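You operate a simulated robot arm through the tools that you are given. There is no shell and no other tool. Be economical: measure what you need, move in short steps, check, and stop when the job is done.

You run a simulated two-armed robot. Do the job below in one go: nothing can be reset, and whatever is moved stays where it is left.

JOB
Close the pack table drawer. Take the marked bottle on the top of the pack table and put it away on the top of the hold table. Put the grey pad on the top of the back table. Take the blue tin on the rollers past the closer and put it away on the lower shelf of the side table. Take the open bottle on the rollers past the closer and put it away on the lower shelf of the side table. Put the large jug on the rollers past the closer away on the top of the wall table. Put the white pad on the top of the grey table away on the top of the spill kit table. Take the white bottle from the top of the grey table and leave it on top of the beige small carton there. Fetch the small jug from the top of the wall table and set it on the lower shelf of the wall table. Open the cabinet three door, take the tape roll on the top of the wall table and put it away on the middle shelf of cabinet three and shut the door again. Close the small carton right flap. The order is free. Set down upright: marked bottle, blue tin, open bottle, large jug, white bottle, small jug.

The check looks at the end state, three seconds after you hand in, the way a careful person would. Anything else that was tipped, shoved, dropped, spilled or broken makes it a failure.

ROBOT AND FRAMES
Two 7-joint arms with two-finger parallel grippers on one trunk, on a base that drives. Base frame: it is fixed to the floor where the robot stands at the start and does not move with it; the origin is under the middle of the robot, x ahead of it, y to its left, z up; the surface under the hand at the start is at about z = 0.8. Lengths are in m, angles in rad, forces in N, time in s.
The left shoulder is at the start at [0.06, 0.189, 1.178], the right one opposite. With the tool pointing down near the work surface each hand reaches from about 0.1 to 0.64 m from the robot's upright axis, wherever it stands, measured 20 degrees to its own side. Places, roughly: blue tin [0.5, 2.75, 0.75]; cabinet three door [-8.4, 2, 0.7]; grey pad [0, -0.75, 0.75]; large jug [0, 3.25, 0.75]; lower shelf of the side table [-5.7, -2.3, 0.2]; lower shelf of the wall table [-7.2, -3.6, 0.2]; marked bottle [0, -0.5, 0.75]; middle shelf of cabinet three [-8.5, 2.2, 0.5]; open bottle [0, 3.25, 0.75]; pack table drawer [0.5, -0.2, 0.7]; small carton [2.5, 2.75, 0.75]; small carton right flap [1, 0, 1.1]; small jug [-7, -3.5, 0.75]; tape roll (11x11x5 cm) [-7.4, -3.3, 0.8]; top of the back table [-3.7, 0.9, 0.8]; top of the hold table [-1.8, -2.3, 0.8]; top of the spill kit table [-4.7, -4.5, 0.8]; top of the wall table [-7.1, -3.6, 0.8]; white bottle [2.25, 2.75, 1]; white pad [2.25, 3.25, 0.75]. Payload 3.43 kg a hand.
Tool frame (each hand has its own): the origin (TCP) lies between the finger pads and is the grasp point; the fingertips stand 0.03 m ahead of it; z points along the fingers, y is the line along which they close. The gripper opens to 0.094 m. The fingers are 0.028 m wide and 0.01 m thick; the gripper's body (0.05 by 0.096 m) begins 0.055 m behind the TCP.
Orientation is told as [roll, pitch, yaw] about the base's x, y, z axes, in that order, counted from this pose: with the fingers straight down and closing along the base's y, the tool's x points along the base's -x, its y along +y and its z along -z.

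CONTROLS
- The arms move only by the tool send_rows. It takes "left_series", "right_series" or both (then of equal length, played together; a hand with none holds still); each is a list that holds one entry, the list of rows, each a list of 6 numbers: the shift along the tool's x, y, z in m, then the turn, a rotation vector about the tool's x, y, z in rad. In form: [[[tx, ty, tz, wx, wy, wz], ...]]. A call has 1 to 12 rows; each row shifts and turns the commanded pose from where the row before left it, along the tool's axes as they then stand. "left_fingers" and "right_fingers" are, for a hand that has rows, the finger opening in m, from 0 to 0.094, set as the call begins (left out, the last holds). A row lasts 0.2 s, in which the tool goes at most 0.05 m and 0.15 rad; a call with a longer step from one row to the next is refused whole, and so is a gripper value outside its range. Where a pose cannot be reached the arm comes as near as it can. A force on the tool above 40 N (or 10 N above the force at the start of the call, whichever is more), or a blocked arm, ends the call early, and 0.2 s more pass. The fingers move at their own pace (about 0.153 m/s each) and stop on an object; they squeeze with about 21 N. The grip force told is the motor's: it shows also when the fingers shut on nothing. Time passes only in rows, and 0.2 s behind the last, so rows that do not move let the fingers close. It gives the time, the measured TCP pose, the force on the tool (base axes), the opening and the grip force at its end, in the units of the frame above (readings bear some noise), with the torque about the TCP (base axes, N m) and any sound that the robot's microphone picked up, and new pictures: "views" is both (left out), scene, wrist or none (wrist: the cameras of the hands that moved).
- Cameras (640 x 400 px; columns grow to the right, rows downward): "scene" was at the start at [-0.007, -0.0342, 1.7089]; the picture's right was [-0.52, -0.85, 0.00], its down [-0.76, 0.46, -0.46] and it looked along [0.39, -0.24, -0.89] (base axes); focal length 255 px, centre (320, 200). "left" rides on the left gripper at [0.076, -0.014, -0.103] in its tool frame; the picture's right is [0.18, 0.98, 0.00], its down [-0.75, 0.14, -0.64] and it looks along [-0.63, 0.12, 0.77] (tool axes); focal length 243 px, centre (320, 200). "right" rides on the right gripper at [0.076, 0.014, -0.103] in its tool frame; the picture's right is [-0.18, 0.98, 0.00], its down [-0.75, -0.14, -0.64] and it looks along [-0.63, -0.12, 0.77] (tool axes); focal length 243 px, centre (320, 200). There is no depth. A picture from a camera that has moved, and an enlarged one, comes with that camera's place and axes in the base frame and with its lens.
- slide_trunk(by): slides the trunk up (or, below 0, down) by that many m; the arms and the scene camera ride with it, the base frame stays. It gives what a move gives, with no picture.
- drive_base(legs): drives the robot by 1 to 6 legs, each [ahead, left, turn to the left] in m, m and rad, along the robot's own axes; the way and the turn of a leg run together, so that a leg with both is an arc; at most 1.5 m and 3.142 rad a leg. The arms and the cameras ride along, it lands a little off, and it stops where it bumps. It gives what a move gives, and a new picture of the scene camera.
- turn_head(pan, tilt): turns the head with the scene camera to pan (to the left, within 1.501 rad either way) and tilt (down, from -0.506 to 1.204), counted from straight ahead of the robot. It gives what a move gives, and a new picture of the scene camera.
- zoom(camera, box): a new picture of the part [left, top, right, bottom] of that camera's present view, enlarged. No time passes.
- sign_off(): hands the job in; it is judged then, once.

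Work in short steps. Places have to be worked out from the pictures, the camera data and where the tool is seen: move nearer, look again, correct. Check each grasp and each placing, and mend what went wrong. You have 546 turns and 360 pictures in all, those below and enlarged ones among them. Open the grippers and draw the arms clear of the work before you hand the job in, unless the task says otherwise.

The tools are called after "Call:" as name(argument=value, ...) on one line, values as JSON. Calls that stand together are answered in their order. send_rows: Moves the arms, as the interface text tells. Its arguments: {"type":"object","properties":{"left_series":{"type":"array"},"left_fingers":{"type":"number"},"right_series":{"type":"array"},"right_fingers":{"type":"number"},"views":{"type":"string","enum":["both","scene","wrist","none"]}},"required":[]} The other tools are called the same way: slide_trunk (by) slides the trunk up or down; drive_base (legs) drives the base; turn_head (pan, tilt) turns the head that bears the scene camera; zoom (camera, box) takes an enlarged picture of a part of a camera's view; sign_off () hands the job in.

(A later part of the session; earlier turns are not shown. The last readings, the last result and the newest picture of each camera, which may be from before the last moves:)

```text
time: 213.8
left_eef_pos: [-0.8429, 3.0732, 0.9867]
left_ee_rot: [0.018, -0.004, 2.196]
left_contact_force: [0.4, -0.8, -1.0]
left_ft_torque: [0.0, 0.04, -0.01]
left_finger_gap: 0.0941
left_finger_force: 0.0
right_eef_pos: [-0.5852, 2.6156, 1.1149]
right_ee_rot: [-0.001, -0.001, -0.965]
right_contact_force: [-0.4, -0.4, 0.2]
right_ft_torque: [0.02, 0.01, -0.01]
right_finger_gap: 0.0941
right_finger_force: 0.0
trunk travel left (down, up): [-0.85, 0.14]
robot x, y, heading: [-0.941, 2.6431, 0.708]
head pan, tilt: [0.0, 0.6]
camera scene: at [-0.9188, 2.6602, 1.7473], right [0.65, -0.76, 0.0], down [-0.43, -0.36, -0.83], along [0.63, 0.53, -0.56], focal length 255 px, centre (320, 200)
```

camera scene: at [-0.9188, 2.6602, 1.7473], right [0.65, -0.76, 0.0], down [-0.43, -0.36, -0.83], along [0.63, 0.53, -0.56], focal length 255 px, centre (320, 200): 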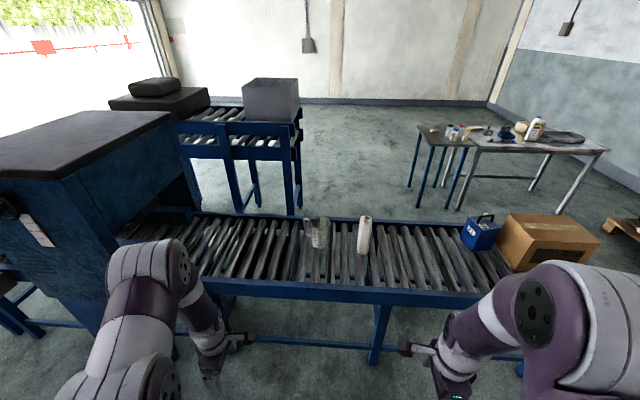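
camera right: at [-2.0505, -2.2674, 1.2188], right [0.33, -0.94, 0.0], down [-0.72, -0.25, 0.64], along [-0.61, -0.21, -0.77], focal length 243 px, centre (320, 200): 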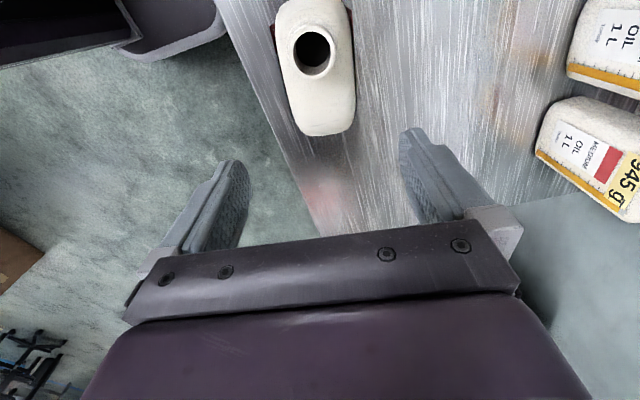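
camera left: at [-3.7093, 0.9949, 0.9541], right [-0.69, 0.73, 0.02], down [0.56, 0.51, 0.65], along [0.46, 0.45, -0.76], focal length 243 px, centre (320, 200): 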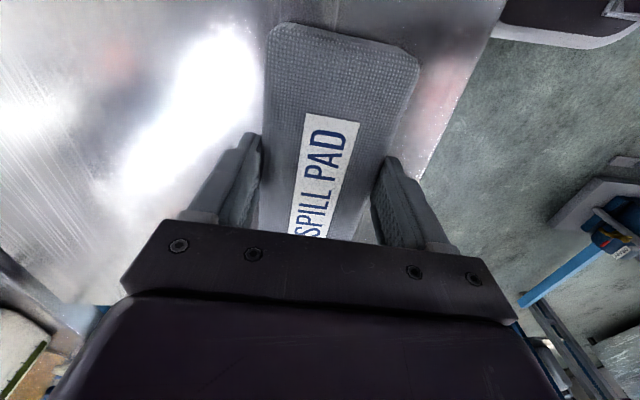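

Jug, open bottle and blue tin stand on the rollers ahead. Zoom for detail.

Call:
zoom(camera="scene", box=[280, 195, 520, 345])

```text
2.67 times, centred on (400, 270) of scene
camera zoom: at [-0.9188, 2.6602, 1.7473], right [0.65, -0.76, 0.0], down [-0.43, -0.36, -0.83], along [0.63, 0.53, -0.56], focal length 679 px, centre (107, 13)
```

zoom: 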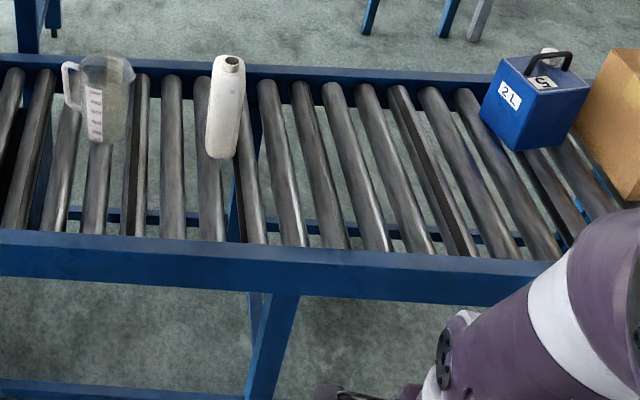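

The bottle's narrow side faces me, so a level approach with fingers ahead, closing sideways, suits it (and the low shelf later). I turn both hands back to neutral yaw first.

Call:
send_rows(left_series=[[[0, 0, 0, 0, 0, 0.135], [0, 0, 0, 0, 0, 0.135], [0, 0, 0, 0, 0, 0.135], [0, 0, 0, 0, 0, 0.135], [0, 0, 0, 0, 0, 0.135], [0, 0, 0, 0, 0, 0.135], [0, 0, 0, 0, 0, 0.135], [0, 0, 0, 0, 0, 0.135], [0, 0, 0, 0, 0, 0.135], [0, 0, 0, 0, 0, 0.135], [0, 0, 0, 0, 0, 0.135]]], right_series=[[[0, 0, 0, 0, 0, -0.15], [0, 0, 0, 0, 0, -0.15], [0, 0, 0, 0, 0, -0.15], [0, 0, 0, 0, 0, -0.15], [0, 0, 0, 0, 0, -0.15], [0, 0, 0, 0, 0, -0.15], [0, 0, 0, 0, 0, -0.15], [0, 0, 0, 0, 0, -0.15], [0, 0, 0, 0, 0, -0.15], [0, 0, 0, 0, 0, -0.15], [0, 0, 0, 0, 0, -0.15]]], views="none")

Call:
send_rows(left_series=[[[0, 0, 0, 0, -0.15, 0], [0, 0, 0, 0, -0.15, 0], [0, 0, 0, 0, -0.15, 0], [0, 0, 0, 0, -0.15, 0], [0, 0, 0, 0, -0.15, 0], [0, 0, 0, 0, -0.15, 0], [0, 0, 0, 0, -0.15, 0], [0, 0, 0, 0, -0.15, 0]]], views="none")

Call:
drive_base(legs=[[0.25, -0.38, -0.035]])

```text
time: 216.2
left_eef_pos: [-0.8438, 3.0722, 0.9868]
left_ee_rot: [0.004, 0.018, 0.711]
left_contact_force: [0.0, -0.1, 0.2]
left_ft_torque: [-0.01, -0.02, -0.02]
left_finger_gap: 0.0939
left_finger_force: 0.1
right_eef_pos: [-0.5852, 2.6165, 1.1155]
right_ee_rot: [0.002, 0.002, 0.688]
right_contact_force: [0.7, -0.2, 0.0]
right_ft_torque: [0.05, 0.01, -0.02]
right_finger_gap: 0.094
right_finger_force: 0.0
trunk travel left (down, up): [-0.85, 0.14]
robot x, y, heading: [-0.9387, 2.6402, 0.7]
head pan, tilt: [0.0, 0.6]
```

```text
time: 218.0
left_eef_pos: [-0.8254, 3.1612, 1.0902]
left_ee_rot: [0.01, -1.154, 0.705]
left_contact_force: [0.5, -0.5, -0.2]
left_ft_torque: [-0.02, 0.04, -0.01]
left_finger_gap: 0.094
left_finger_force: 0.1
left hand out of reach, approached as far as the arm can: row 3, 4, 5, 6, 7, 8
right_eef_pos: [-0.5857, 2.6167, 1.1159]
right_ee_rot: [-0.001, 0.001, 0.683]
right_contact_force: [-0.4, -0.3, -0.8]
right_ft_torque: [-0.02, 0.03, 0.01]
right_finger_gap: 0.0938
right_finger_force: 0.2
trunk travel left (down, up): [-0.85, 0.14]
robot x, y, heading: [-0.941, 2.643, 0.707]
head pan, tilt: [0.0, 0.6]
```

```text
time: 220.7
left_eef_pos: [-0.3742, 3.0194, 1.0887]
left_ee_rot: [0.006, -1.153, 0.674]
left_contact_force: [0.0, -0.1, 0.3]
left_ft_torque: [0.03, 0.01, -0.01]
left_finger_gap: 0.0943
left_finger_force: 0.0
right_eef_pos: [-0.1507, 2.4672, 1.115]
right_ee_rot: [-0.002, 0.001, 0.649]
right_contact_force: [0.6, 0.0, -1.0]
right_ft_torque: [-0.01, -0.01, 0.02]
right_finger_gap: 0.0936
right_finger_force: 0.1
trunk travel left (down, up): [-0.85, 0.14]
robot x, y, heading: [-0.5031, 2.5073, 0.673]
head pan, tilt: [0.0, 0.6]
camera scene: at [-0.4833, 2.5224, 1.7472], right [0.62, -0.78, 0.0], down [-0.44, -0.35, -0.83], along [0.65, 0.51, -0.56], focal length 255 px, centre (320, 200)
```

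scene: 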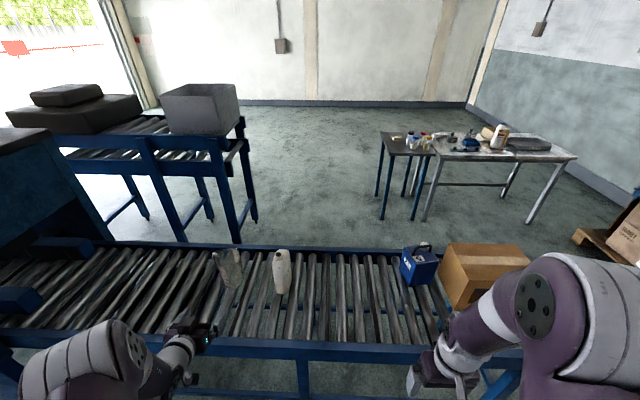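

The bottle is at fwd ≈0.72, left ≈0.15. I bring the left hand to its line, lower, and look with the wrist camera.

Call:
send_rows(left_series=[[[0.024, -0.0275, 0.016, 0, 0, 0], [0.024, -0.0275, 0.016, 0, 0, 0], [0.024, -0.0275, 0.016, 0, 0, 0], [0.024, -0.0275, 0.016, 0, 0, 0], [0.024, -0.0275, 0.016, 0, 0, 0], [0.023, -0.0275, 0.016, 0, 0, 0]]], views="both")

```text
time: 222.1
left_eef_pos: [-0.2419, 3.0349, 1.0115]
left_ee_rot: [-0.083, -1.145, 0.755]
left_contact_force: [0.1, 0.9, -0.4]
left_ft_torque: [0.0, -0.01, 0.04]
left_finger_gap: 0.0939
left_finger_force: 0.1
left hand out of reach, approached as far as the arm can: row 1, 2, 3, 4, 5, 6
right_eef_pos: [-0.1493, 2.4673, 1.1144]
right_ee_rot: [0.002, 0.003, 0.652]
right_contact_force: [0.2, 0.1, -0.2]
right_ft_torque: [-0.01, -0.01, -0.03]
right_finger_gap: 0.0938
right_finger_force: 0.1
trunk travel left (down, up): [-0.85, 0.14]
robot x, y, heading: [-0.5024, 2.5068, 0.667]
head pan, tilt: [0.0, 0.6]
camera scene: at [-0.4804, 2.5224, 1.7472], right [0.62, -0.78, 0.0], down [-0.44, -0.35, -0.82], along [0.65, 0.51, -0.57], focal length 255 px, centre (320, 200)
camera left: at [-0.329, 2.946, 0.9842], right [-0.67, 0.71, -0.2], down [-0.32, -0.04, 0.95], along [0.67, 0.7, 0.25], focal length 243 px, centre (320, 200)
```

scene: 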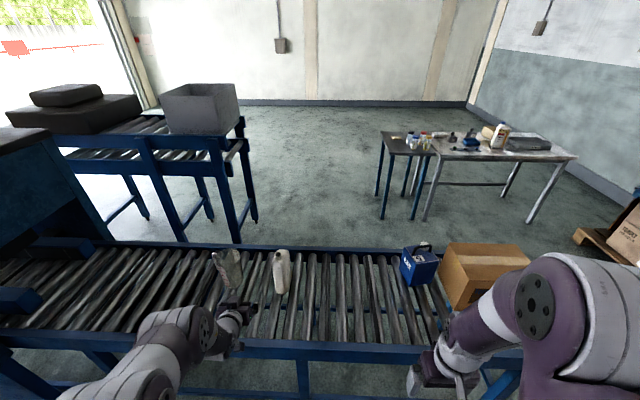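
left: 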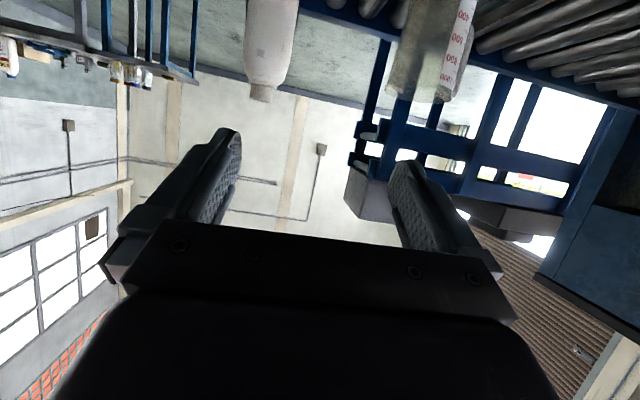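

The neck's top is at z≈0.95, so rollers are at z≈0.72; bottle at fwd ≈0.78, left 0.16. I lower the trunk 0.12 and go 0.08 ahead for a better posture.

Call:
slide_trunk(by=-0.12)

Call:
drive_base(legs=[[0.08, 0, 0]])

Call:
send_rows(left_series=[[[0, -0.03, 0, 0, 0, 0], [0, -0.03, 0, 0, 0, 0], [0, -0.025, 0, 0, 0, 0]]], views="wrist")

```text
time: 223.6
left_eef_pos: [-0.2423, 3.0334, 0.8921]
left_ee_rot: [-0.084, -1.145, 0.758]
left_contact_force: [0.5, 0.6, -0.6]
left_ft_torque: [0.02, 0.02, 0.0]
left_finger_gap: 0.0937
left_finger_force: 0.0
right_eef_pos: [-0.1499, 2.4683, 0.9953]
right_ee_rot: [-0.001, 0.001, 0.651]
right_contact_force: [0.3, 0.4, 0.3]
right_ft_torque: [-0.03, -0.01, 0.0]
right_finger_gap: 0.0941
right_finger_force: 0.1
trunk travel left (down, up): [-0.73, 0.26]
robot x, y, heading: [-0.5063, 2.5047, 0.672]
head pan, tilt: [0.0, 0.6]
```

```text
time: 224.7
left_eef_pos: [-0.1809, 3.0841, 0.8908]
left_ee_rot: [-0.085, -1.143, 0.759]
left_contact_force: [-0.2, -0.6, 0.4]
left_ft_torque: [0.03, 0.0, -0.02]
left_finger_gap: 0.0942
left_finger_force: 0.1
right_eef_pos: [-0.0883, 2.5173, 0.9953]
right_ee_rot: [0.001, 0.001, 0.653]
right_contact_force: [-0.4, -0.2, 0.1]
right_ft_torque: [-0.02, 0.03, 0.02]
right_finger_gap: 0.0939
right_finger_force: 0.0
trunk travel left (down, up): [-0.73, 0.26]
robot x, y, heading: [-0.4413, 2.5576, 0.667]
head pan, tilt: [0.0, 0.6]
camera scene: at [-0.4197, 2.5719, 1.6272], right [0.62, -0.78, 0.0], down [-0.44, -0.35, -0.82], along [0.65, 0.51, -0.57], focal length 255 px, centre (320, 200)
```

scene: 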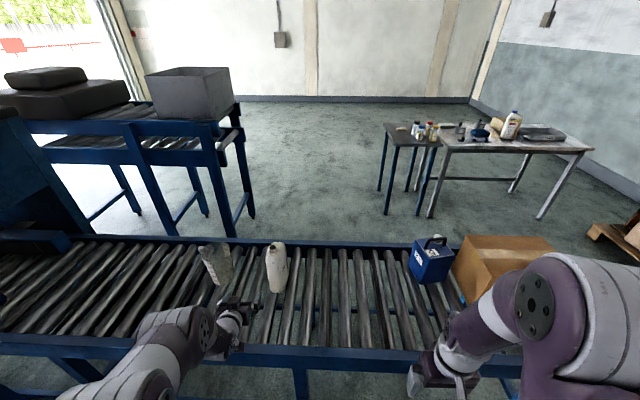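

```text
time: 225.5
left_eef_pos: [-0.1828, 3.0834, 0.8919]
left_ee_rot: [-0.088, -1.146, 0.759]
left_contact_force: [-0.3, 0.2, -0.9]
left_ft_torque: [-0.02, 0.0, 0.0]
left_finger_gap: 0.0937
left_finger_force: 0.1
left hand out of reach, approached as far as the arm can: row 1, 2, 3
right_eef_pos: [-0.0887, 2.5155, 0.9953]
right_ee_rot: [-0.001, 0.001, 0.654]
right_contact_force: [-0.6, 0.0, -0.2]
right_ft_torque: [-0.03, 0.01, -0.01]
right_finger_gap: 0.0939
right_finger_force: 0.1
trunk travel left (down, up): [-0.73, 0.26]
robot x, y, heading: [-0.4421, 2.5536, 0.671]
head pan, tilt: [0.0, 0.6]
camera left: at [-0.2693, 2.9947, 0.8648], right [-0.67, 0.71, -0.2], down [-0.32, -0.04, 0.95], along [0.66, 0.7, 0.26], focal length 243 px, centre (320, 200)
```

left: 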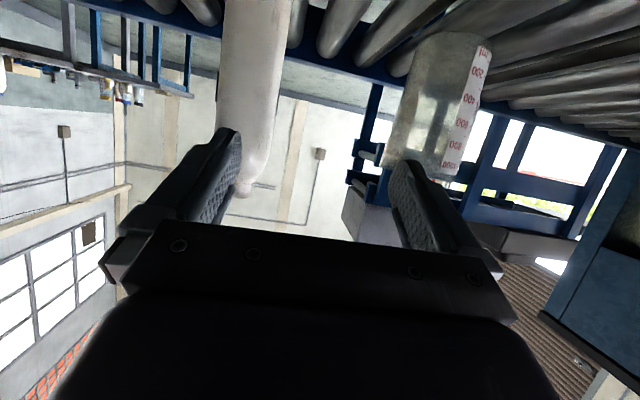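

The arm cannot come further inward in this posture, so I strafe the base 0.1 m right instead.

Call:
drive_base(legs=[[0, -0.1, 0]])

Call:
send_rows(left_series=[[[0, 0, 0, 0, 0, 0]]], views="wrist")

```text
time: 226.6
left_eef_pos: [-0.1189, 3.0041, 0.8919]
left_ee_rot: [-0.084, -1.145, 0.76]
left_contact_force: [0.1, 0.0, -0.1]
left_ft_torque: [0.02, 0.01, 0.01]
left_finger_gap: 0.094
left_finger_force: 0.1
right_eef_pos: [-0.0244, 2.4368, 0.9965]
right_ee_rot: [-0.001, 0.001, 0.651]
right_contact_force: [0.9, -0.4, 0.7]
right_ft_torque: [0.01, 0.01, 0.04]
right_finger_gap: 0.0939
right_finger_force: 0.1
trunk travel left (down, up): [-0.73, 0.26]
robot x, y, heading: [-0.3735, 2.4775, 0.677]
head pan, tilt: [0.0, 0.6]
camera scene: at [-0.3574, 2.4912, 1.6272], right [0.62, -0.78, 0.0], down [-0.44, -0.35, -0.83], along [0.65, 0.51, -0.56], focal length 255 px, centre (320, 200)
```

scene: 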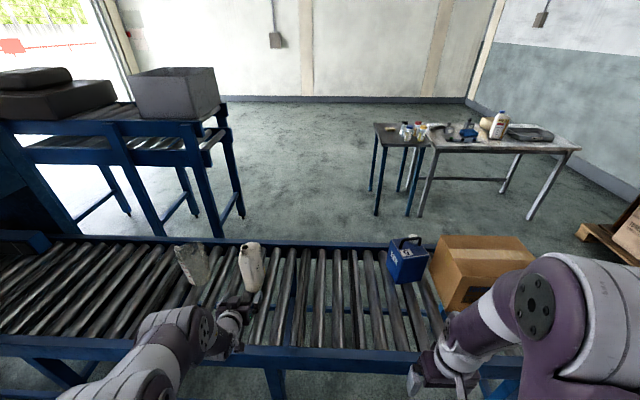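

```text
time: 227.0
left_eef_pos: [-0.119, 3.0044, 0.8922]
left_ee_rot: [-0.088, -1.145, 0.761]
left_contact_force: [-0.3, 0.0, 0.8]
left_ft_torque: [0.04, 0.03, -0.03]
left_finger_gap: 0.094
left_finger_force: 0.0
right_eef_pos: [-0.0262, 2.4383, 0.9959]
right_ee_rot: [0.0, 0.001, 0.651]
right_contact_force: [-0.4, -0.3, 0.8]
right_ft_torque: [0.01, -0.02, 0.01]
right_finger_gap: 0.094
right_finger_force: 0.0
trunk travel left (down, up): [-0.73, 0.26]
robot x, y, heading: [-0.3781, 2.4765, 0.673]
head pan, tilt: [0.0, 0.6]
camera left: at [-0.2062, 2.9161, 0.8643], right [-0.67, 0.71, -0.2], down [-0.32, -0.04, 0.95], along [0.67, 0.7, 0.25], focal length 243 px, centre (320, 200)
```

left: 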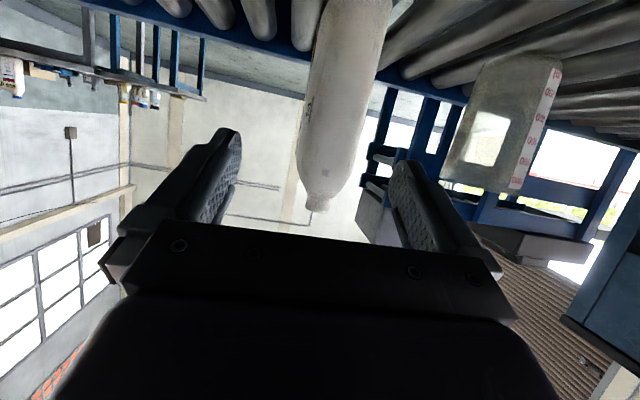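

The bottle lies between the finger lines, 3 cm to the left. I shift left 0.03, then advance ~0.17 with a slight descent.

Call:
send_rows(left_series=[[[0, 0.03, 0, 0, 0, 0], [-0.0085, 0, 0.043, 0, 0, 0], [-0.0085, 0, 0.043, 0, 0, 0], [0, 0, 0, 0, 0, 0]]], views="both")

```text
time: 228.0
left_eef_pos: [-0.0703, 3.0802, 0.8703]
left_ee_rot: [-0.089, -1.145, 0.759]
left_contact_force: [0.6, 0.0, 0.1]
left_ft_torque: [0.02, 0.0, -0.01]
left_finger_gap: 0.0941
left_finger_force: 0.0
right_eef_pos: [-0.0269, 2.4364, 0.9947]
right_ee_rot: [0.0, 0.0, 0.651]
right_contact_force: [-0.2, -0.4, 0.0]
right_ft_torque: [0.01, 0.0, 0.01]
right_finger_gap: 0.0939
right_finger_force: 0.1
trunk travel left (down, up): [-0.73, 0.26]
robot x, y, heading: [-0.3819, 2.471, 0.671]
head pan, tilt: [0.0, 0.6]
camera scene: at [-0.3588, 2.491, 1.6272], right [0.62, -0.78, 0.0], down [-0.44, -0.35, -0.83], along [0.65, 0.51, -0.56], focal length 255 px, centre (320, 200)
camera left: at [-0.1582, 2.9923, 0.8433], right [-0.67, 0.71, -0.2], down [-0.32, -0.04, 0.95], along [0.67, 0.7, 0.26], focal length 243 px, centre (320, 200)
```

scene: 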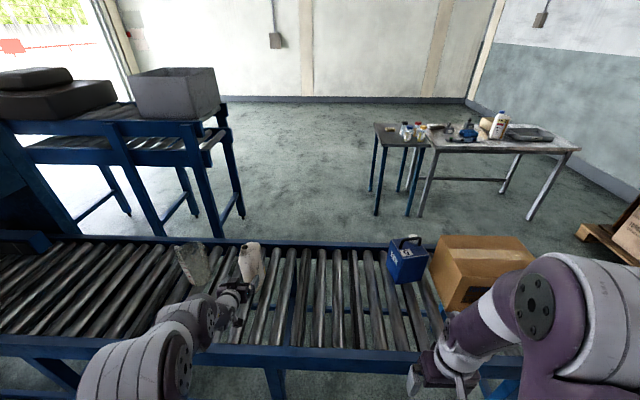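
left: 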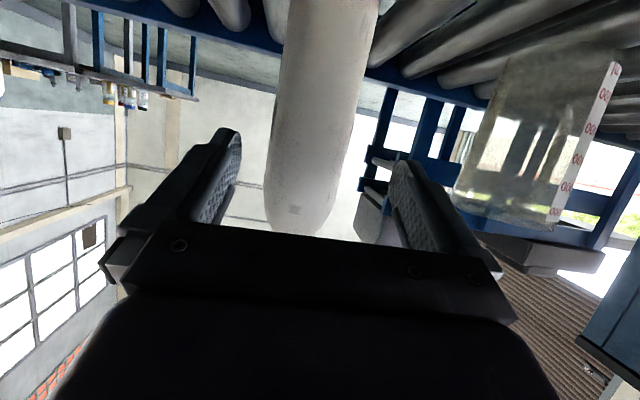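

Centred; I advance the remaining 9 cm and close.

Call:
send_rows(left_series=[[[-0.0085, 0, 0.043, 0, 0, 0], [-0.0085, 0, 0.043, 0, 0, 0], [0, 0, 0, 0, 0, 0]]], views="wrist")

Call:
zoom(camera="scene", box=[160, 200, 360, 325])

```text
time: 228.8
left_eef_pos: [-0.0026, 3.132, 0.8517]
left_ee_rot: [-0.086, -1.145, 0.758]
left_contact_force: [0.6, 0.2, -0.2]
left_ft_torque: [0.0, 0.01, -0.02]
left_finger_gap: 0.094
left_finger_force: 0.1
right_eef_pos: [-0.0268, 2.4359, 0.9955]
right_ee_rot: [-0.001, -0.001, 0.651]
right_contact_force: [-0.8, -0.1, -0.8]
right_ft_torque: [0.01, -0.01, 0.0]
right_finger_gap: 0.0939
right_finger_force: 0.0
trunk travel left (down, up): [-0.73, 0.26]
robot x, y, heading: [-0.3771, 2.4756, 0.672]
head pan, tilt: [0.0, 0.6]
camera left: at [-0.0891, 3.044, 0.8252], right [-0.67, 0.71, -0.2], down [-0.32, -0.04, 0.95], along [0.67, 0.7, 0.26], focal length 243 px, centre (320, 200)
```

left: 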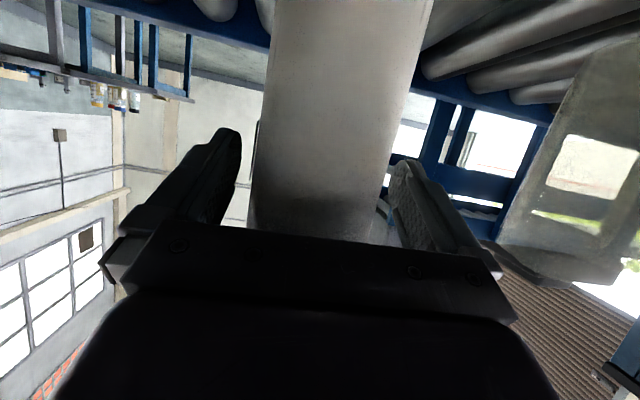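

```text
3.20 times, centred on (260, 262) of scene
camera zoom: at [-0.3584, 2.4908, 1.6272], right [0.62, -0.78, 0.0], down [-0.44, -0.35, -0.83], along [0.65, 0.51, -0.56], focal length 815 px, centre (512, 0)
```

zoom: 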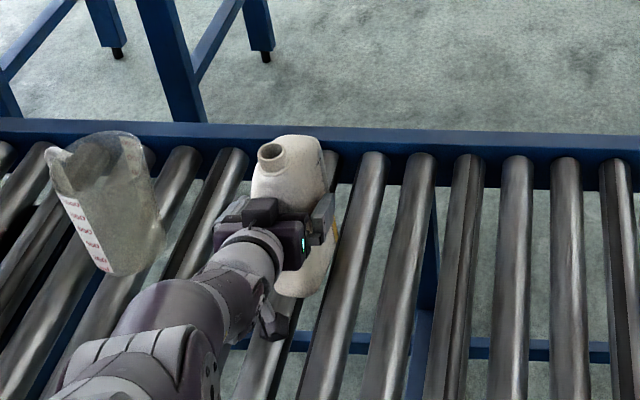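

Call:
send_rows(left_series=[[[0, 0, 0, 0, 0, 0], [0, 0, 0, 0, 0, 0], [0, 0, 0, 0, 0, 0], [0, 0, 0, 0, 0, 0]]], left_fingers=0.03, views="wrist")

```text
time: 229.8
left_eef_pos: [-0.0006, 3.1326, 0.8523]
left_ee_rot: [-0.086, -1.146, 0.758]
left_contact_force: [2.0, 0.5, 2.1]
left_ft_torque: [0.16, -0.4, -0.13]
left_finger_gap: 0.0664
left_finger_force: 20.8
right_eef_pos: [-0.0247, 2.4365, 0.9958]
right_ee_rot: [0.001, 0.001, 0.651]
right_contact_force: [-0.8, 0.2, 0.8]
right_ft_torque: [0.0, 0.0, 0.01]
right_finger_gap: 0.0939
right_finger_force: 0.0
trunk travel left (down, up): [-0.73, 0.26]
robot x, y, heading: [-0.3789, 2.4761, 0.67]
head pan, tilt: [0.0, 0.6]
camera left: at [-0.0886, 3.0441, 0.8252], right [-0.67, 0.71, -0.2], down [-0.32, -0.04, 0.95], along [0.67, 0.7, 0.26], focal length 243 px, centre (320, 200)
```

left: 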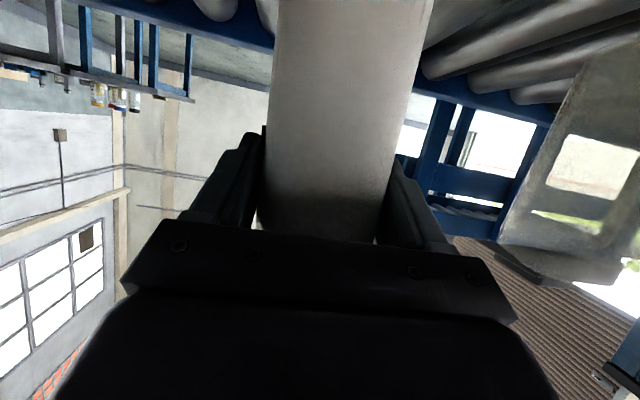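

Gripped at 0.066. Lift 0.1 m and check.

Call:
send_rows(left_series=[[[-0.018, 0, -0.008, 0, 0, 0], [-0.027, 0, -0.012, 0, 0, 0], [-0.036, 0, -0.0165, 0, 0, 0], [-0.036, 0, -0.0165, 0, 0, 0], [0, 0, 0, 0, 0, 0]]], views="scene")

```text
time: 231.0
left_eef_pos: [-0.0049, 3.1374, 0.9805]
left_ee_rot: [-0.087, -1.144, 0.76]
left_contact_force: [0.1, -0.1, -3.4]
left_ft_torque: [-0.06, 0.09, 0.03]
left_finger_gap: 0.066
left_finger_force: 21.0
right_eef_pos: [-0.0248, 2.4373, 0.9944]
right_ee_rot: [-0.001, 0.002, 0.654]
right_contact_force: [-0.4, 0.4, 0.3]
right_ft_torque: [-0.01, 0.0, 0.0]
right_finger_gap: 0.094
right_finger_force: 0.0
trunk travel left (down, up): [-0.73, 0.26]
robot x, y, heading: [-0.3796, 2.4742, 0.669]
head pan, tilt: [0.0, 0.6]
camera scene: at [-0.3568, 2.4932, 1.6271], right [0.62, -0.78, 0.0], down [-0.44, -0.35, -0.82], along [0.65, 0.51, -0.57], focal length 255 px, centre (320, 200)
```

scene: 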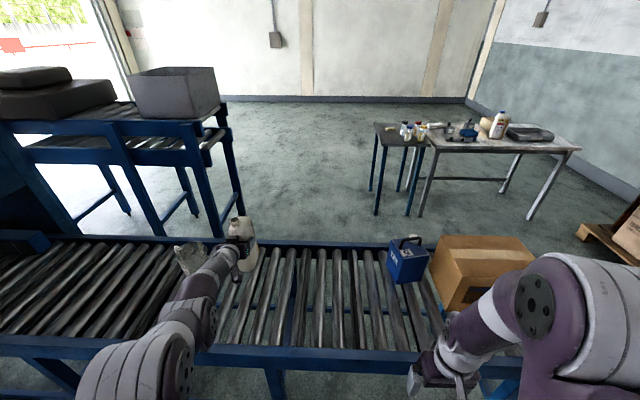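

Bottle is held upright. Zoom on the tin to plan its grasp.

Call:
zoom(camera="scene", box=[360, 210, 480, 300])

```text
4.44 times, centred on (420, 255) of scene
camera zoom: at [-0.3568, 2.4932, 1.6271], right [0.62, -0.78, 0.0], down [-0.44, -0.35, -0.82], along [0.65, 0.51, -0.57], focal length 1132 px, centre (-124, -44)
```

zoom: 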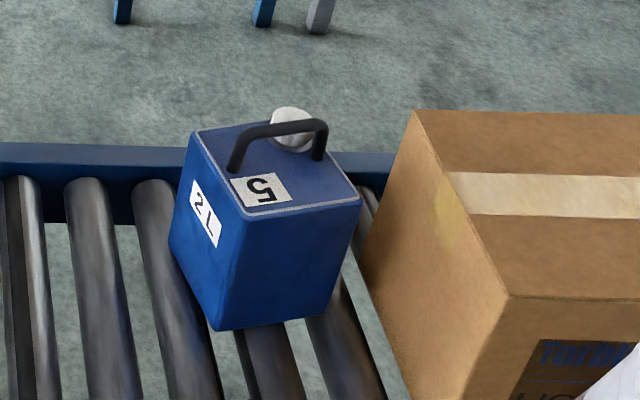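

The tin (≈0.11×0.10×0.157) is too wide for the fingers; I'll take it by its top handle, which runs roughly left-right at z≈0.91. I turn the right hand so it closes across the bar and tilt it forward 0.45.

Call:
send_rows(right_series=[[[0, 0, 0, 0, 0, 0.15], [0, 0, 0, 0, 0, 0.15], [0, 0, 0, 0, 0, 0.15], [0, 0, 0, 0, 0, 0.15], [0, 0, 0, 0, 0, 0.15], [0, 0, 0, 0, 0, 0.15], [0, 0, 0, 0, 0, 0.15], [0, 0, 0, 0, 0, 0.15], [0, 0, 0, 0, 0, 0.15], [0, 0, 0, -0.15, 0, 0], [0, 0, 0, -0.15, 0, 0], [0, 0, 0, -0.15, 0, 0]]], right_fingers=0.05, views="none")

```text
time: 233.6
left_eef_pos: [-0.0062, 3.1382, 0.9809]
left_ee_rot: [-0.086, -1.144, 0.759]
left_contact_force: [0.4, 0.1, -3.3]
left_ft_torque: [-0.05, 0.03, -0.01]
left_finger_gap: 0.0658
left_finger_force: 20.7
right_eef_pos: [-0.0288, 2.4395, 0.9942]
right_ee_rot: [0.399, 0.023, -0.693]
right_contact_force: [-0.2, -0.4, 0.6]
right_ft_torque: [0.0, 0.01, 0.02]
right_finger_gap: 0.05
right_finger_force: 0.2
right hand out of reach, approached as far as the arm can: row 12
trunk travel left (down, up): [-0.73, 0.26]
robot x, y, heading: [-0.3807, 2.4739, 0.669]
head pan, tilt: [0.0, 0.6]
```

Call:
drive_base(legs=[[0.13, 0, 0]])

Call:
send_rows(right_series=[[[0, 0.02, -0.02, 0, 0, 0], [0.0, 0.045, -0.01, 0, 0, 0], [0.0, 0.045, -0.01, 0, 0, 0], [0.0, 0.045, -0.01, 0, 0, 0], [0.0, 0.045, -0.01, 0, 0, 0]]], views="both")

```text
time: 234.9
left_eef_pos: [0.0972, 3.2178, 0.9803]
left_ee_rot: [-0.087, -1.145, 0.755]
left_contact_force: [-0.2, 0.4, -3.5]
left_ft_torque: [-0.02, 0.08, -0.01]
left_finger_gap: 0.066
left_finger_force: 20.8
right_eef_pos: [0.0742, 2.52, 0.9948]
right_ee_rot: [0.4, 0.022, -0.692]
right_contact_force: [-0.3, 0.1, 0.0]
right_ft_torque: [0.01, 0.0, -0.02]
right_finger_gap: 0.0499
right_finger_force: 0.0
trunk travel left (down, up): [-0.73, 0.26]
robot x, y, heading: [-0.2751, 2.5583, 0.671]
head pan, tilt: [0.0, 0.6]
camera scene: at [-0.2556, 2.5727, 1.6272], right [0.62, -0.78, 0.0], down [-0.44, -0.35, -0.83], along [0.65, 0.51, -0.56], focal length 255 px, centre (320, 200)
```

scene: 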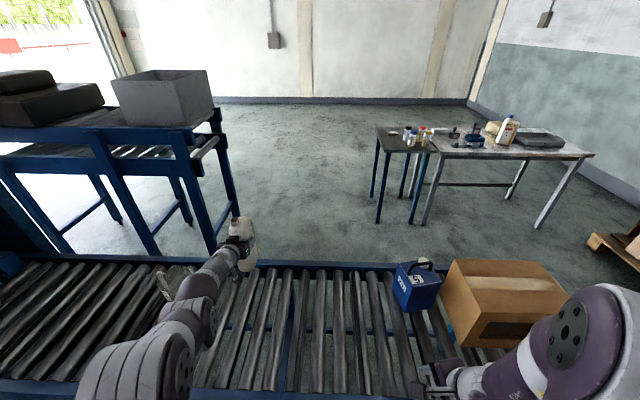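

```text
time: 236.1
left_eef_pos: [0.0995, 3.2199, 0.9795]
left_ee_rot: [-0.087, -1.142, 0.757]
left_contact_force: [-0.8, -0.3, -3.8]
left_ft_torque: [-0.02, 0.09, 0.03]
left_finger_gap: 0.066
left_finger_force: 20.7
right_eef_pos: [0.1798, 2.6436, 1.128]
right_ee_rot: [0.4, 0.024, -0.691]
right_contact_force: [-0.2, 0.4, -0.1]
right_ft_torque: [-0.01, 0.05, 0.01]
right_finger_gap: 0.05
right_finger_force: 0.2
trunk travel left (down, up): [-0.73, 0.26]
robot x, y, heading: [-0.2754, 2.5546, 0.67]
head pan, tilt: [0.0, 0.6]
camera scene: at [-0.2534, 2.5746, 1.6271], right [0.62, -0.78, 0.0], down [-0.44, -0.35, -0.82], along [0.65, 0.51, -0.57], focal length 255 px, centre (320, 200)
camera right: at [0.1071, 2.6693, 1.2296], right [0.73, 0.57, 0.38], down [0.35, -0.78, 0.52], along [0.59, -0.25, -0.77], focal length 243 px, centre (320, 200)
```

scene: 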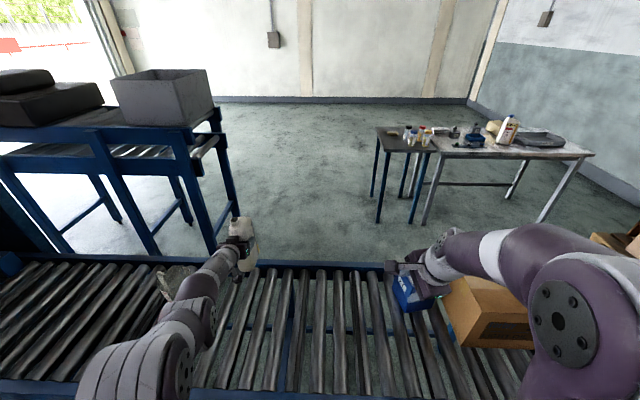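
right: 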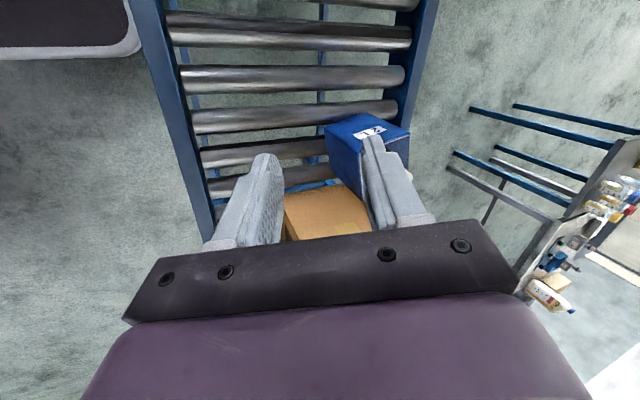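

I move the right hand to just above the handle.

Call:
send_rows(right_series=[[[-0.034, 0.0166, 0.031, 0, 0, 0], [-0.034, 0.0166, 0.031, 0, 0, 0], [-0.034, 0.0166, 0.031, 0, 0, 0], [-0.034, 0.0166, 0.031, 0, 0, 0], [-0.034, 0.0166, 0.031, 0, 0, 0], [-0.034, 0.0166, 0.029, 0, 0, 0]]], views="wrist")

Call:
zoom(camera="scene", box=[360, 220, 520, 320])

```text
time: 237.5
left_eef_pos: [0.0995, 3.2179, 0.9796]
left_ee_rot: [-0.082, -1.143, 0.755]
left_contact_force: [0.9, -0.1, -4.2]
left_ft_torque: [-0.09, 0.09, 0.01]
left_finger_gap: 0.0658
left_finger_force: 20.5
right_eef_pos: [0.438, 2.6388, 0.993]
right_ee_rot: [0.4, 0.024, -0.697]
right_contact_force: [1.2, -0.2, 0.3]
right_ft_torque: [0.01, 0.01, 0.0]
right_finger_gap: 0.0499
right_finger_force: 0.0
trunk travel left (down, up): [-0.73, 0.26]
robot x, y, heading: [-0.2803, 2.5577, 0.67]
head pan, tilt: [0.0, 0.6]
camera right: at [0.3644, 2.665, 1.0946], right [0.73, 0.57, 0.38], down [0.35, -0.78, 0.52], along [0.59, -0.25, -0.77], focal length 243 px, centre (320, 200)
```

right: 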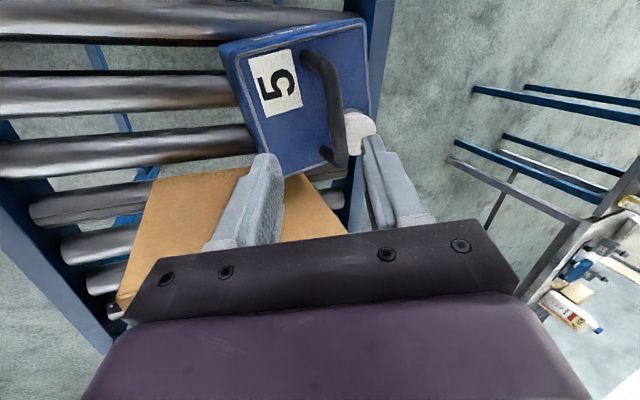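

```text
4.00 times, centred on (440, 270) of scene
camera zoom: at [-0.2523, 2.5732, 1.6271], right [0.62, -0.78, 0.0], down [-0.45, -0.35, -0.82], along [0.65, 0.51, -0.57], focal length 1019 px, centre (-160, -80)
```

zoom: 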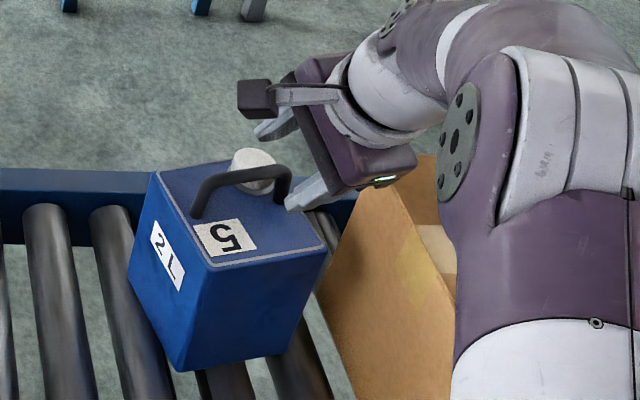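

The handle is right under the fingers (bar at z≈0.915). I correct yaw slightly and go down along the fingers.

Call:
send_rows(right_series=[[[0, 0.003, 0.0, 0, 0, -0.12], [0, 0, 0.04, 0, 0, 0], [0, 0, 0.035, 0, 0, 0], [0, 0, 0.016, 0, 0, 0], [0, 0, 0, 0, 0, 0]]], views="wrist")

Call:
zoom(camera="scene", box=[360, 220, 520, 320])

```text
time: 238.7
left_eef_pos: [0.0947, 3.2159, 0.9813]
left_ee_rot: [-0.093, -1.146, 0.759]
left_contact_force: [0.2, 0.1, -3.9]
left_ft_torque: [-0.05, 0.12, -0.02]
left_finger_gap: 0.0656
left_finger_force: 21.3
right_eef_pos: [0.462, 2.6667, 0.9225]
right_ee_rot: [0.413, -0.037, -0.586]
right_contact_force: [-9.1, -10.2, 23.3]
right_ft_torque: [-0.67, 0.9, 0.1]
right_finger_gap: 0.0515
right_finger_force: 0.8
trunk travel left (down, up): [-0.73, 0.26]
robot x, y, heading: [-0.2785, 2.5525, 0.67]
head pan, tilt: [0.0, 0.6]
stopped in row 5 (right hand): the force on the tool passed its limit at 47 N (the readings are from after the stop); the commanded pose is now the measured one
camera right: at [0.3811, 2.6877, 1.0195], right [0.64, 0.66, 0.4], down [0.4, -0.73, 0.56], along [0.66, -0.2, -0.73], focal length 243 px, centre (320, 200)
```

right: 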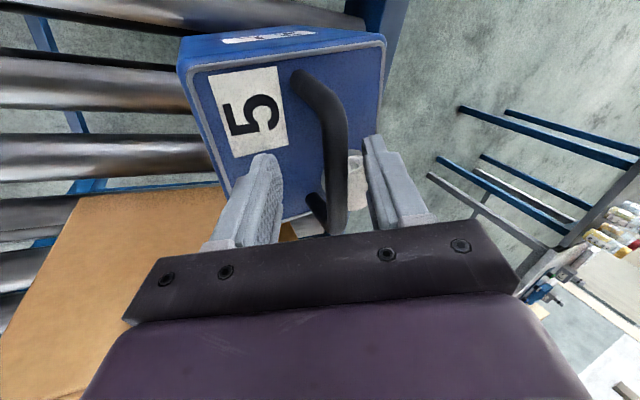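

```text
4.00 times, centred on (440, 270) of scene
camera zoom: at [-0.2611, 2.5724, 1.6275], right [0.62, -0.79, 0.0], down [-0.44, -0.35, -0.83], along [0.65, 0.51, -0.56], focal length 1019 px, centre (-160, -80)
```

zoom: 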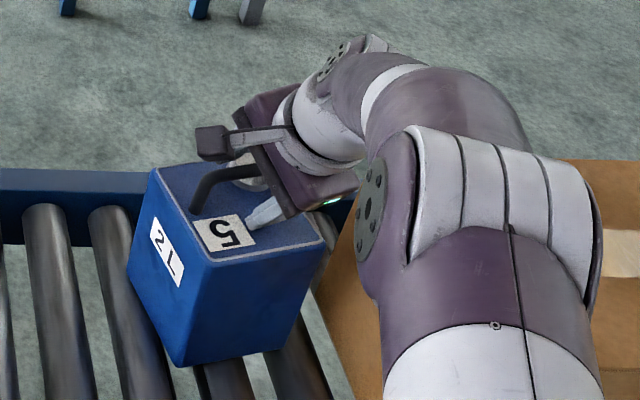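

The far finger sits on the cap behind the bar. I lift a little, shift 3 cm left along the bar away from the cap, and lower again.

Call:
send_rows(right_series=[[[0, 0, -0.025, 0, 0, 0], [0.03, 0, 0, 0, 0, 0], [0, 0, 0.015, 0, 0, 0], [0, 0, 0, 0, 0, 0]]], views="wrist")

```text
time: 239.7
left_eef_pos: [0.0983, 3.2178, 0.9796]
left_ee_rot: [-0.086, -1.146, 0.756]
left_contact_force: [0.3, 0.1, -4.2]
left_ft_torque: [-0.02, 0.08, 0.01]
left_finger_gap: 0.0661
left_finger_force: 20.4
right_eef_pos: [0.4372, 2.6819, 0.9259]
right_ee_rot: [0.409, -0.03, -0.586]
right_contact_force: [-0.6, -0.6, -0.2]
right_ft_torque: [-0.01, -0.03, 0.0]
right_finger_gap: 0.0502
right_finger_force: 0.0
trunk travel left (down, up): [-0.73, 0.26]
robot x, y, heading: [-0.2782, 2.553, 0.667]
head pan, tilt: [0.0, 0.6]
camera right: at [0.3554, 2.7017, 1.0231], right [0.64, 0.66, 0.4], down [0.4, -0.73, 0.56], along [0.65, -0.2, -0.73], focal length 243 px, centre (320, 200)
```

right: 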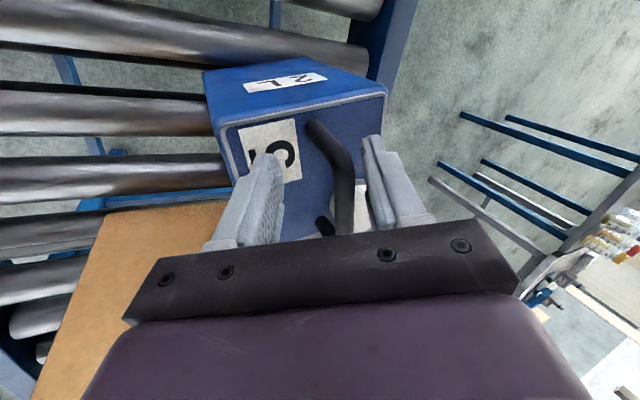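

Call:
send_rows(right_series=[[[0, 0, 0.007, 0, 0, 0], [0, 0, 0.006, 0, 0, 0], [0, 0, 0, 0, 0, 0]]], views="none")

```text
time: 240.4
left_eef_pos: [0.0938, 3.2151, 0.9822]
left_ee_rot: [-0.093, -1.147, 0.758]
left_contact_force: [1.1, 0.3, -3.8]
left_ft_torque: [-0.05, 0.06, 0.02]
left_finger_gap: 0.0657
left_finger_force: 20.8
right_eef_pos: [0.4393, 2.6846, 0.9231]
right_ee_rot: [0.42, -0.04, -0.587]
right_contact_force: [-13.2, -7.0, 27.4]
right_ft_torque: [-0.59, 1.13, -0.01]
right_finger_gap: 0.0506
right_finger_force: 0.5
trunk travel left (down, up): [-0.73, 0.26]
robot x, y, heading: [-0.2773, 2.5573, 0.666]
head pan, tilt: [0.0, 0.6]
stopped in row 3 (right hand): the force on the tool passed its limit at 43 N (the readings are from after the stop); the commanded pose is now the measured one
```

The near fingertip now rests on the tin's top, so depth is right. I back off 3 mm and close.

Call:
send_rows(right_series=[[[0, 0, -0.004, 0, 0, 0], [0, 0, 0, 0, 0, 0], [0, 0, 0, 0, 0, 0], [0, 0, 0, 0, 0, 0]]], right_fingers=0, views="wrist")

```text
time: 241.3
left_eef_pos: [0.0977, 3.2179, 0.9791]
left_ee_rot: [-0.091, -1.143, 0.759]
left_contact_force: [0.2, -0.2, -2.6]
left_ft_torque: [-0.05, 0.07, 0.03]
left_finger_gap: 0.0657
left_finger_force: 21.2
right_eef_pos: [0.4433, 2.6892, 0.9255]
right_ee_rot: [0.426, -0.042, -0.585]
right_contact_force: [-4.2, 12.1, 14.8]
right_ft_torque: [-0.28, 0.45, -0.02]
right_finger_gap: 0.0229
right_finger_force: 20.6
trunk travel left (down, up): [-0.73, 0.26]
robot x, y, heading: [-0.2781, 2.5548, 0.671]
head pan, tilt: [0.0, 0.6]
stopped in row 4 (right hand): the force on the tool passed its limit at 42 N (the readings are from after the stop); the commanded pose is now the measured one
camera right: at [0.3608, 2.7084, 1.0225], right [0.63, 0.65, 0.41], down [0.39, -0.73, 0.56], along [0.67, -0.19, -0.72], focal length 243 px, centre (320, 200)
```

right: 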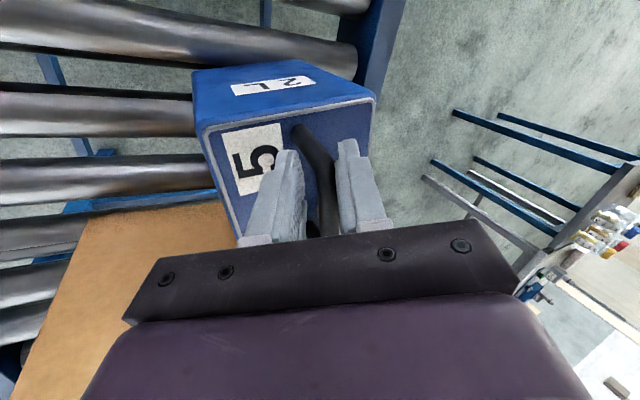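

Gripped at 0.023. I lift slowly and watch.

Call:
send_rows(right_series=[[[0, -0.004, -0.01, 0, 0, 0], [0, -0.008, -0.018, 0, 0, 0], [0, -0.012, -0.027, 0, 0, 0], [0, 0, 0, 0, 0, 0]]], views="both")

```text
time: 242.3
left_eef_pos: [0.0976, 3.2176, 0.9792]
left_ee_rot: [-0.083, -1.145, 0.752]
left_contact_force: [-0.4, -0.6, -3.5]
left_ft_torque: [-0.06, 0.05, -0.02]
left_finger_gap: 0.0657
left_finger_force: 21.4
right_eef_pos: [0.4174, 2.6483, 0.9618]
right_ee_rot: [0.423, -0.039, -0.585]
right_contact_force: [-2.9, -0.8, -8.5]
right_ft_torque: [-0.19, 0.19, -0.05]
right_finger_gap: 0.0139
right_finger_force: 21.3
trunk travel left (down, up): [-0.73, 0.26]
robot x, y, heading: [-0.2749, 2.5565, 0.668]
head pan, tilt: [0.0, 0.6]
camera scene: at [-0.254, 2.5727, 1.6273], right [0.62, -0.79, 0.0], down [-0.44, -0.35, -0.82], along [0.65, 0.51, -0.57], focal length 255 px, centre (320, 200)
camera right: at [0.3365, 2.6678, 1.0602], right [0.64, 0.65, 0.41], down [0.39, -0.73, 0.56], along [0.66, -0.19, -0.72], focal length 243 px, centre (320, 200)
```

scene: 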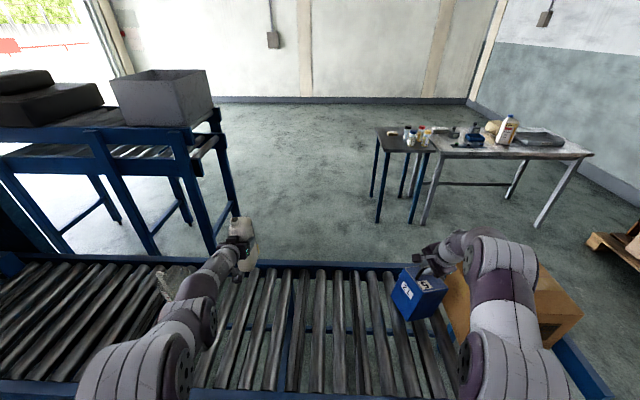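
right: 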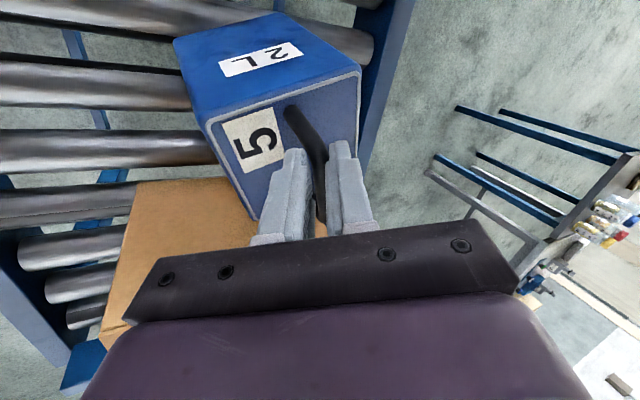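

Call:
zoom(camera="scene", box=[360, 220, 520, 320])

```text
4.00 times, centred on (440, 270) of scene
camera zoom: at [-0.254, 2.5727, 1.6273], right [0.62, -0.79, 0.0], down [-0.44, -0.35, -0.82], along [0.65, 0.51, -0.57], focal length 1019 px, centre (-160, -80)
```

zoom: 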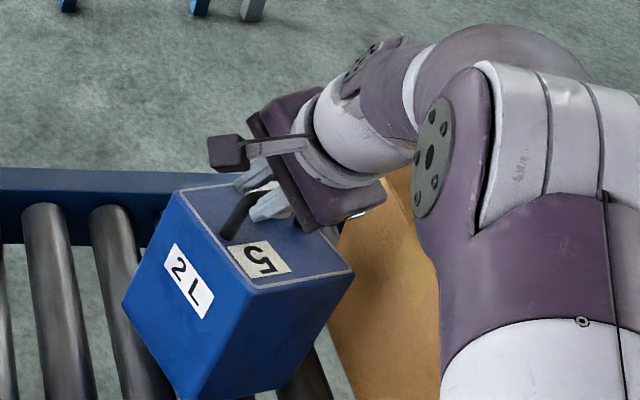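

The tin hangs tilted ~13° (grip is off-centre). I lift it fully and rotate the hand about the closing axis to level it, then read its weight.

Call:
send_rows(right_series=[[[0, -0.012, -0.027, 0, 0, 0], [0, -0.016, -0.036, 0, 0, 0], [0, 0, 0, 0, -0.1, 0], [0, 0, 0, 0, -0.1, 0], [0, 0, 0, 0, 0, 0]]], views="wrist")

Call:
zoom(camera="scene", box=[360, 220, 520, 320])

```text
time: 243.5
left_eef_pos: [0.0986, 3.2179, 0.9799]
left_ee_rot: [-0.086, -1.145, 0.754]
left_contact_force: [0.4, 0.0, -3.2]
left_ft_torque: [-0.04, 0.06, 0.01]
left_finger_gap: 0.0656
left_finger_force: 21.0
right_eef_pos: [0.3876, 2.6062, 1.0103]
right_ee_rot: [0.433, -0.224, -0.67]
right_contact_force: [0.0, -0.9, -0.4]
right_ft_torque: [-0.02, -0.01, 0.02]
right_finger_gap: 0.0003
right_finger_force: 20.5
trunk travel left (down, up): [-0.73, 0.26]
robot x, y, heading: [-0.277, 2.5546, 0.67]
head pan, tilt: [0.0, 0.6]
camera right: at [0.2937, 2.6421, 1.0897], right [0.62, 0.64, 0.44], down [0.24, -0.7, 0.68], along [0.74, -0.32, -0.59], focal length 243 px, centre (320, 200)
```

right: 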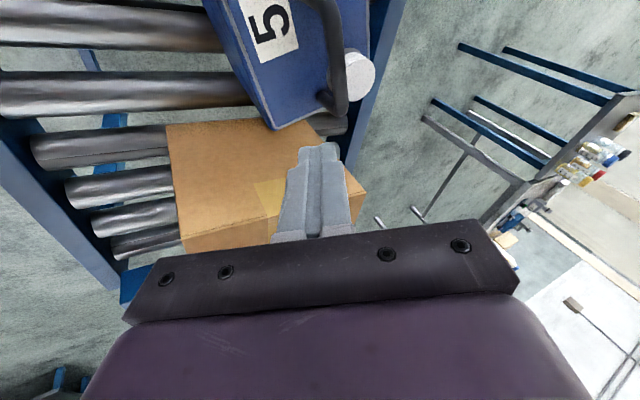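

```text
4.00 times, centred on (440, 270) of scene
camera zoom: at [-0.2551, 2.5726, 1.6272], right [0.62, -0.79, 0.0], down [-0.44, -0.35, -0.82], along [0.65, 0.51, -0.57], focal length 1019 px, centre (-160, -80)
```

zoom: 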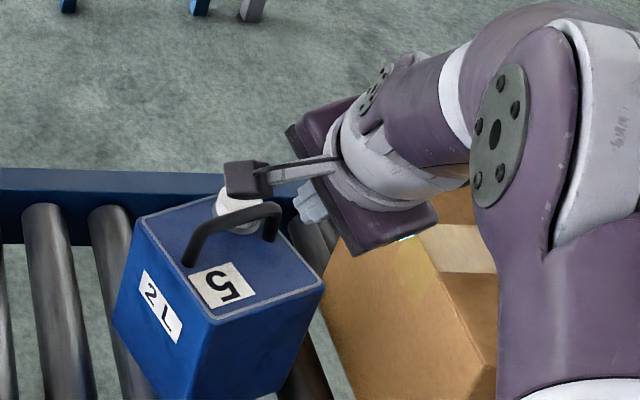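

The tin slipped off and stands upright on the rollers again. Friction on the bar is too little that way; instead I'll slide one finger under the handle bar from the front (fingers level, closing vertically) so the bar rests on it. First re-orient the right hand.

Call:
send_rows(right_series=[[[0, -0.03, -0.03, 0, 0.1, 0], [0, -0.03, -0.02, 0, 0.1, 0], [0, 0, 0, -0.15, 0, 0], [0, 0, 0, -0.15, 0, 0], [0, 0, 0, -0.15, 0, 0], [0, 0, 0, -0.15, 0, 0], [0, 0, 0, -0.15, 0, 0], [0, 0, 0, -0.15, 0, 0], [0, 0, 0, 0, 0, 0]]], right_fingers=0.036, views="both")

```text
time: 245.5
left_eef_pos: [0.0993, 3.2158, 0.9794]
left_ee_rot: [-0.082, -1.142, 0.753]
left_contact_force: [0.3, -0.7, -3.4]
left_ft_torque: [-0.04, 0.03, 0.0]
left_finger_gap: 0.0658
left_finger_force: 21.0
right_eef_pos: [0.3225, 2.5798, 1.0525]
right_ee_rot: [1.254, -0.052, -0.631]
right_contact_force: [0.2, -0.1, 0.0]
right_ft_torque: [0.03, 0.02, 0.04]
right_finger_gap: 0.0358
right_finger_force: 0.1
right hand out of reach, approached as far as the arm can: row 8
trunk travel left (down, up): [-0.73, 0.26]
robot x, y, heading: [-0.2743, 2.5575, 0.67]
head pan, tilt: [0.0, 0.6]
camera scene: at [-0.2532, 2.5721, 1.6271], right [0.62, -0.79, 0.0], down [-0.45, -0.35, -0.82], along [0.65, 0.51, -0.57], focal length 255 px, centre (320, 200)
camera right: at [0.2048, 2.5511, 1.0934], right [0.29, 0.17, 0.94], down [0.22, -0.97, 0.11], along [0.93, 0.18, -0.32], focal length 243 px, centre (320, 200)
```

scene: 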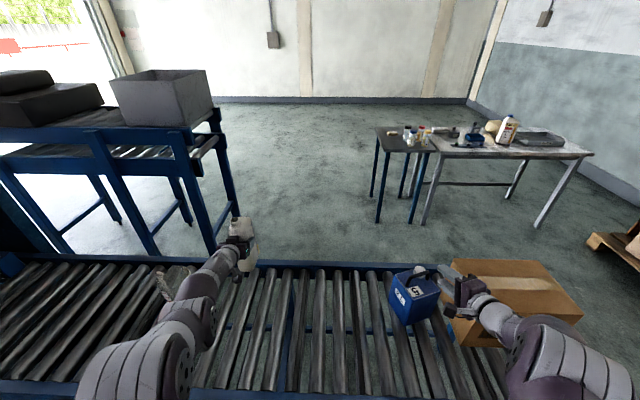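
right: 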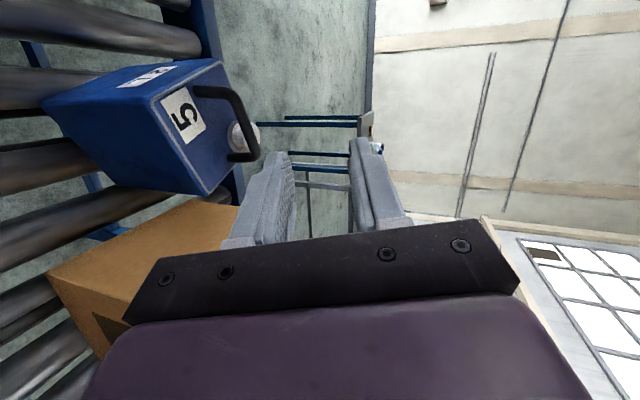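

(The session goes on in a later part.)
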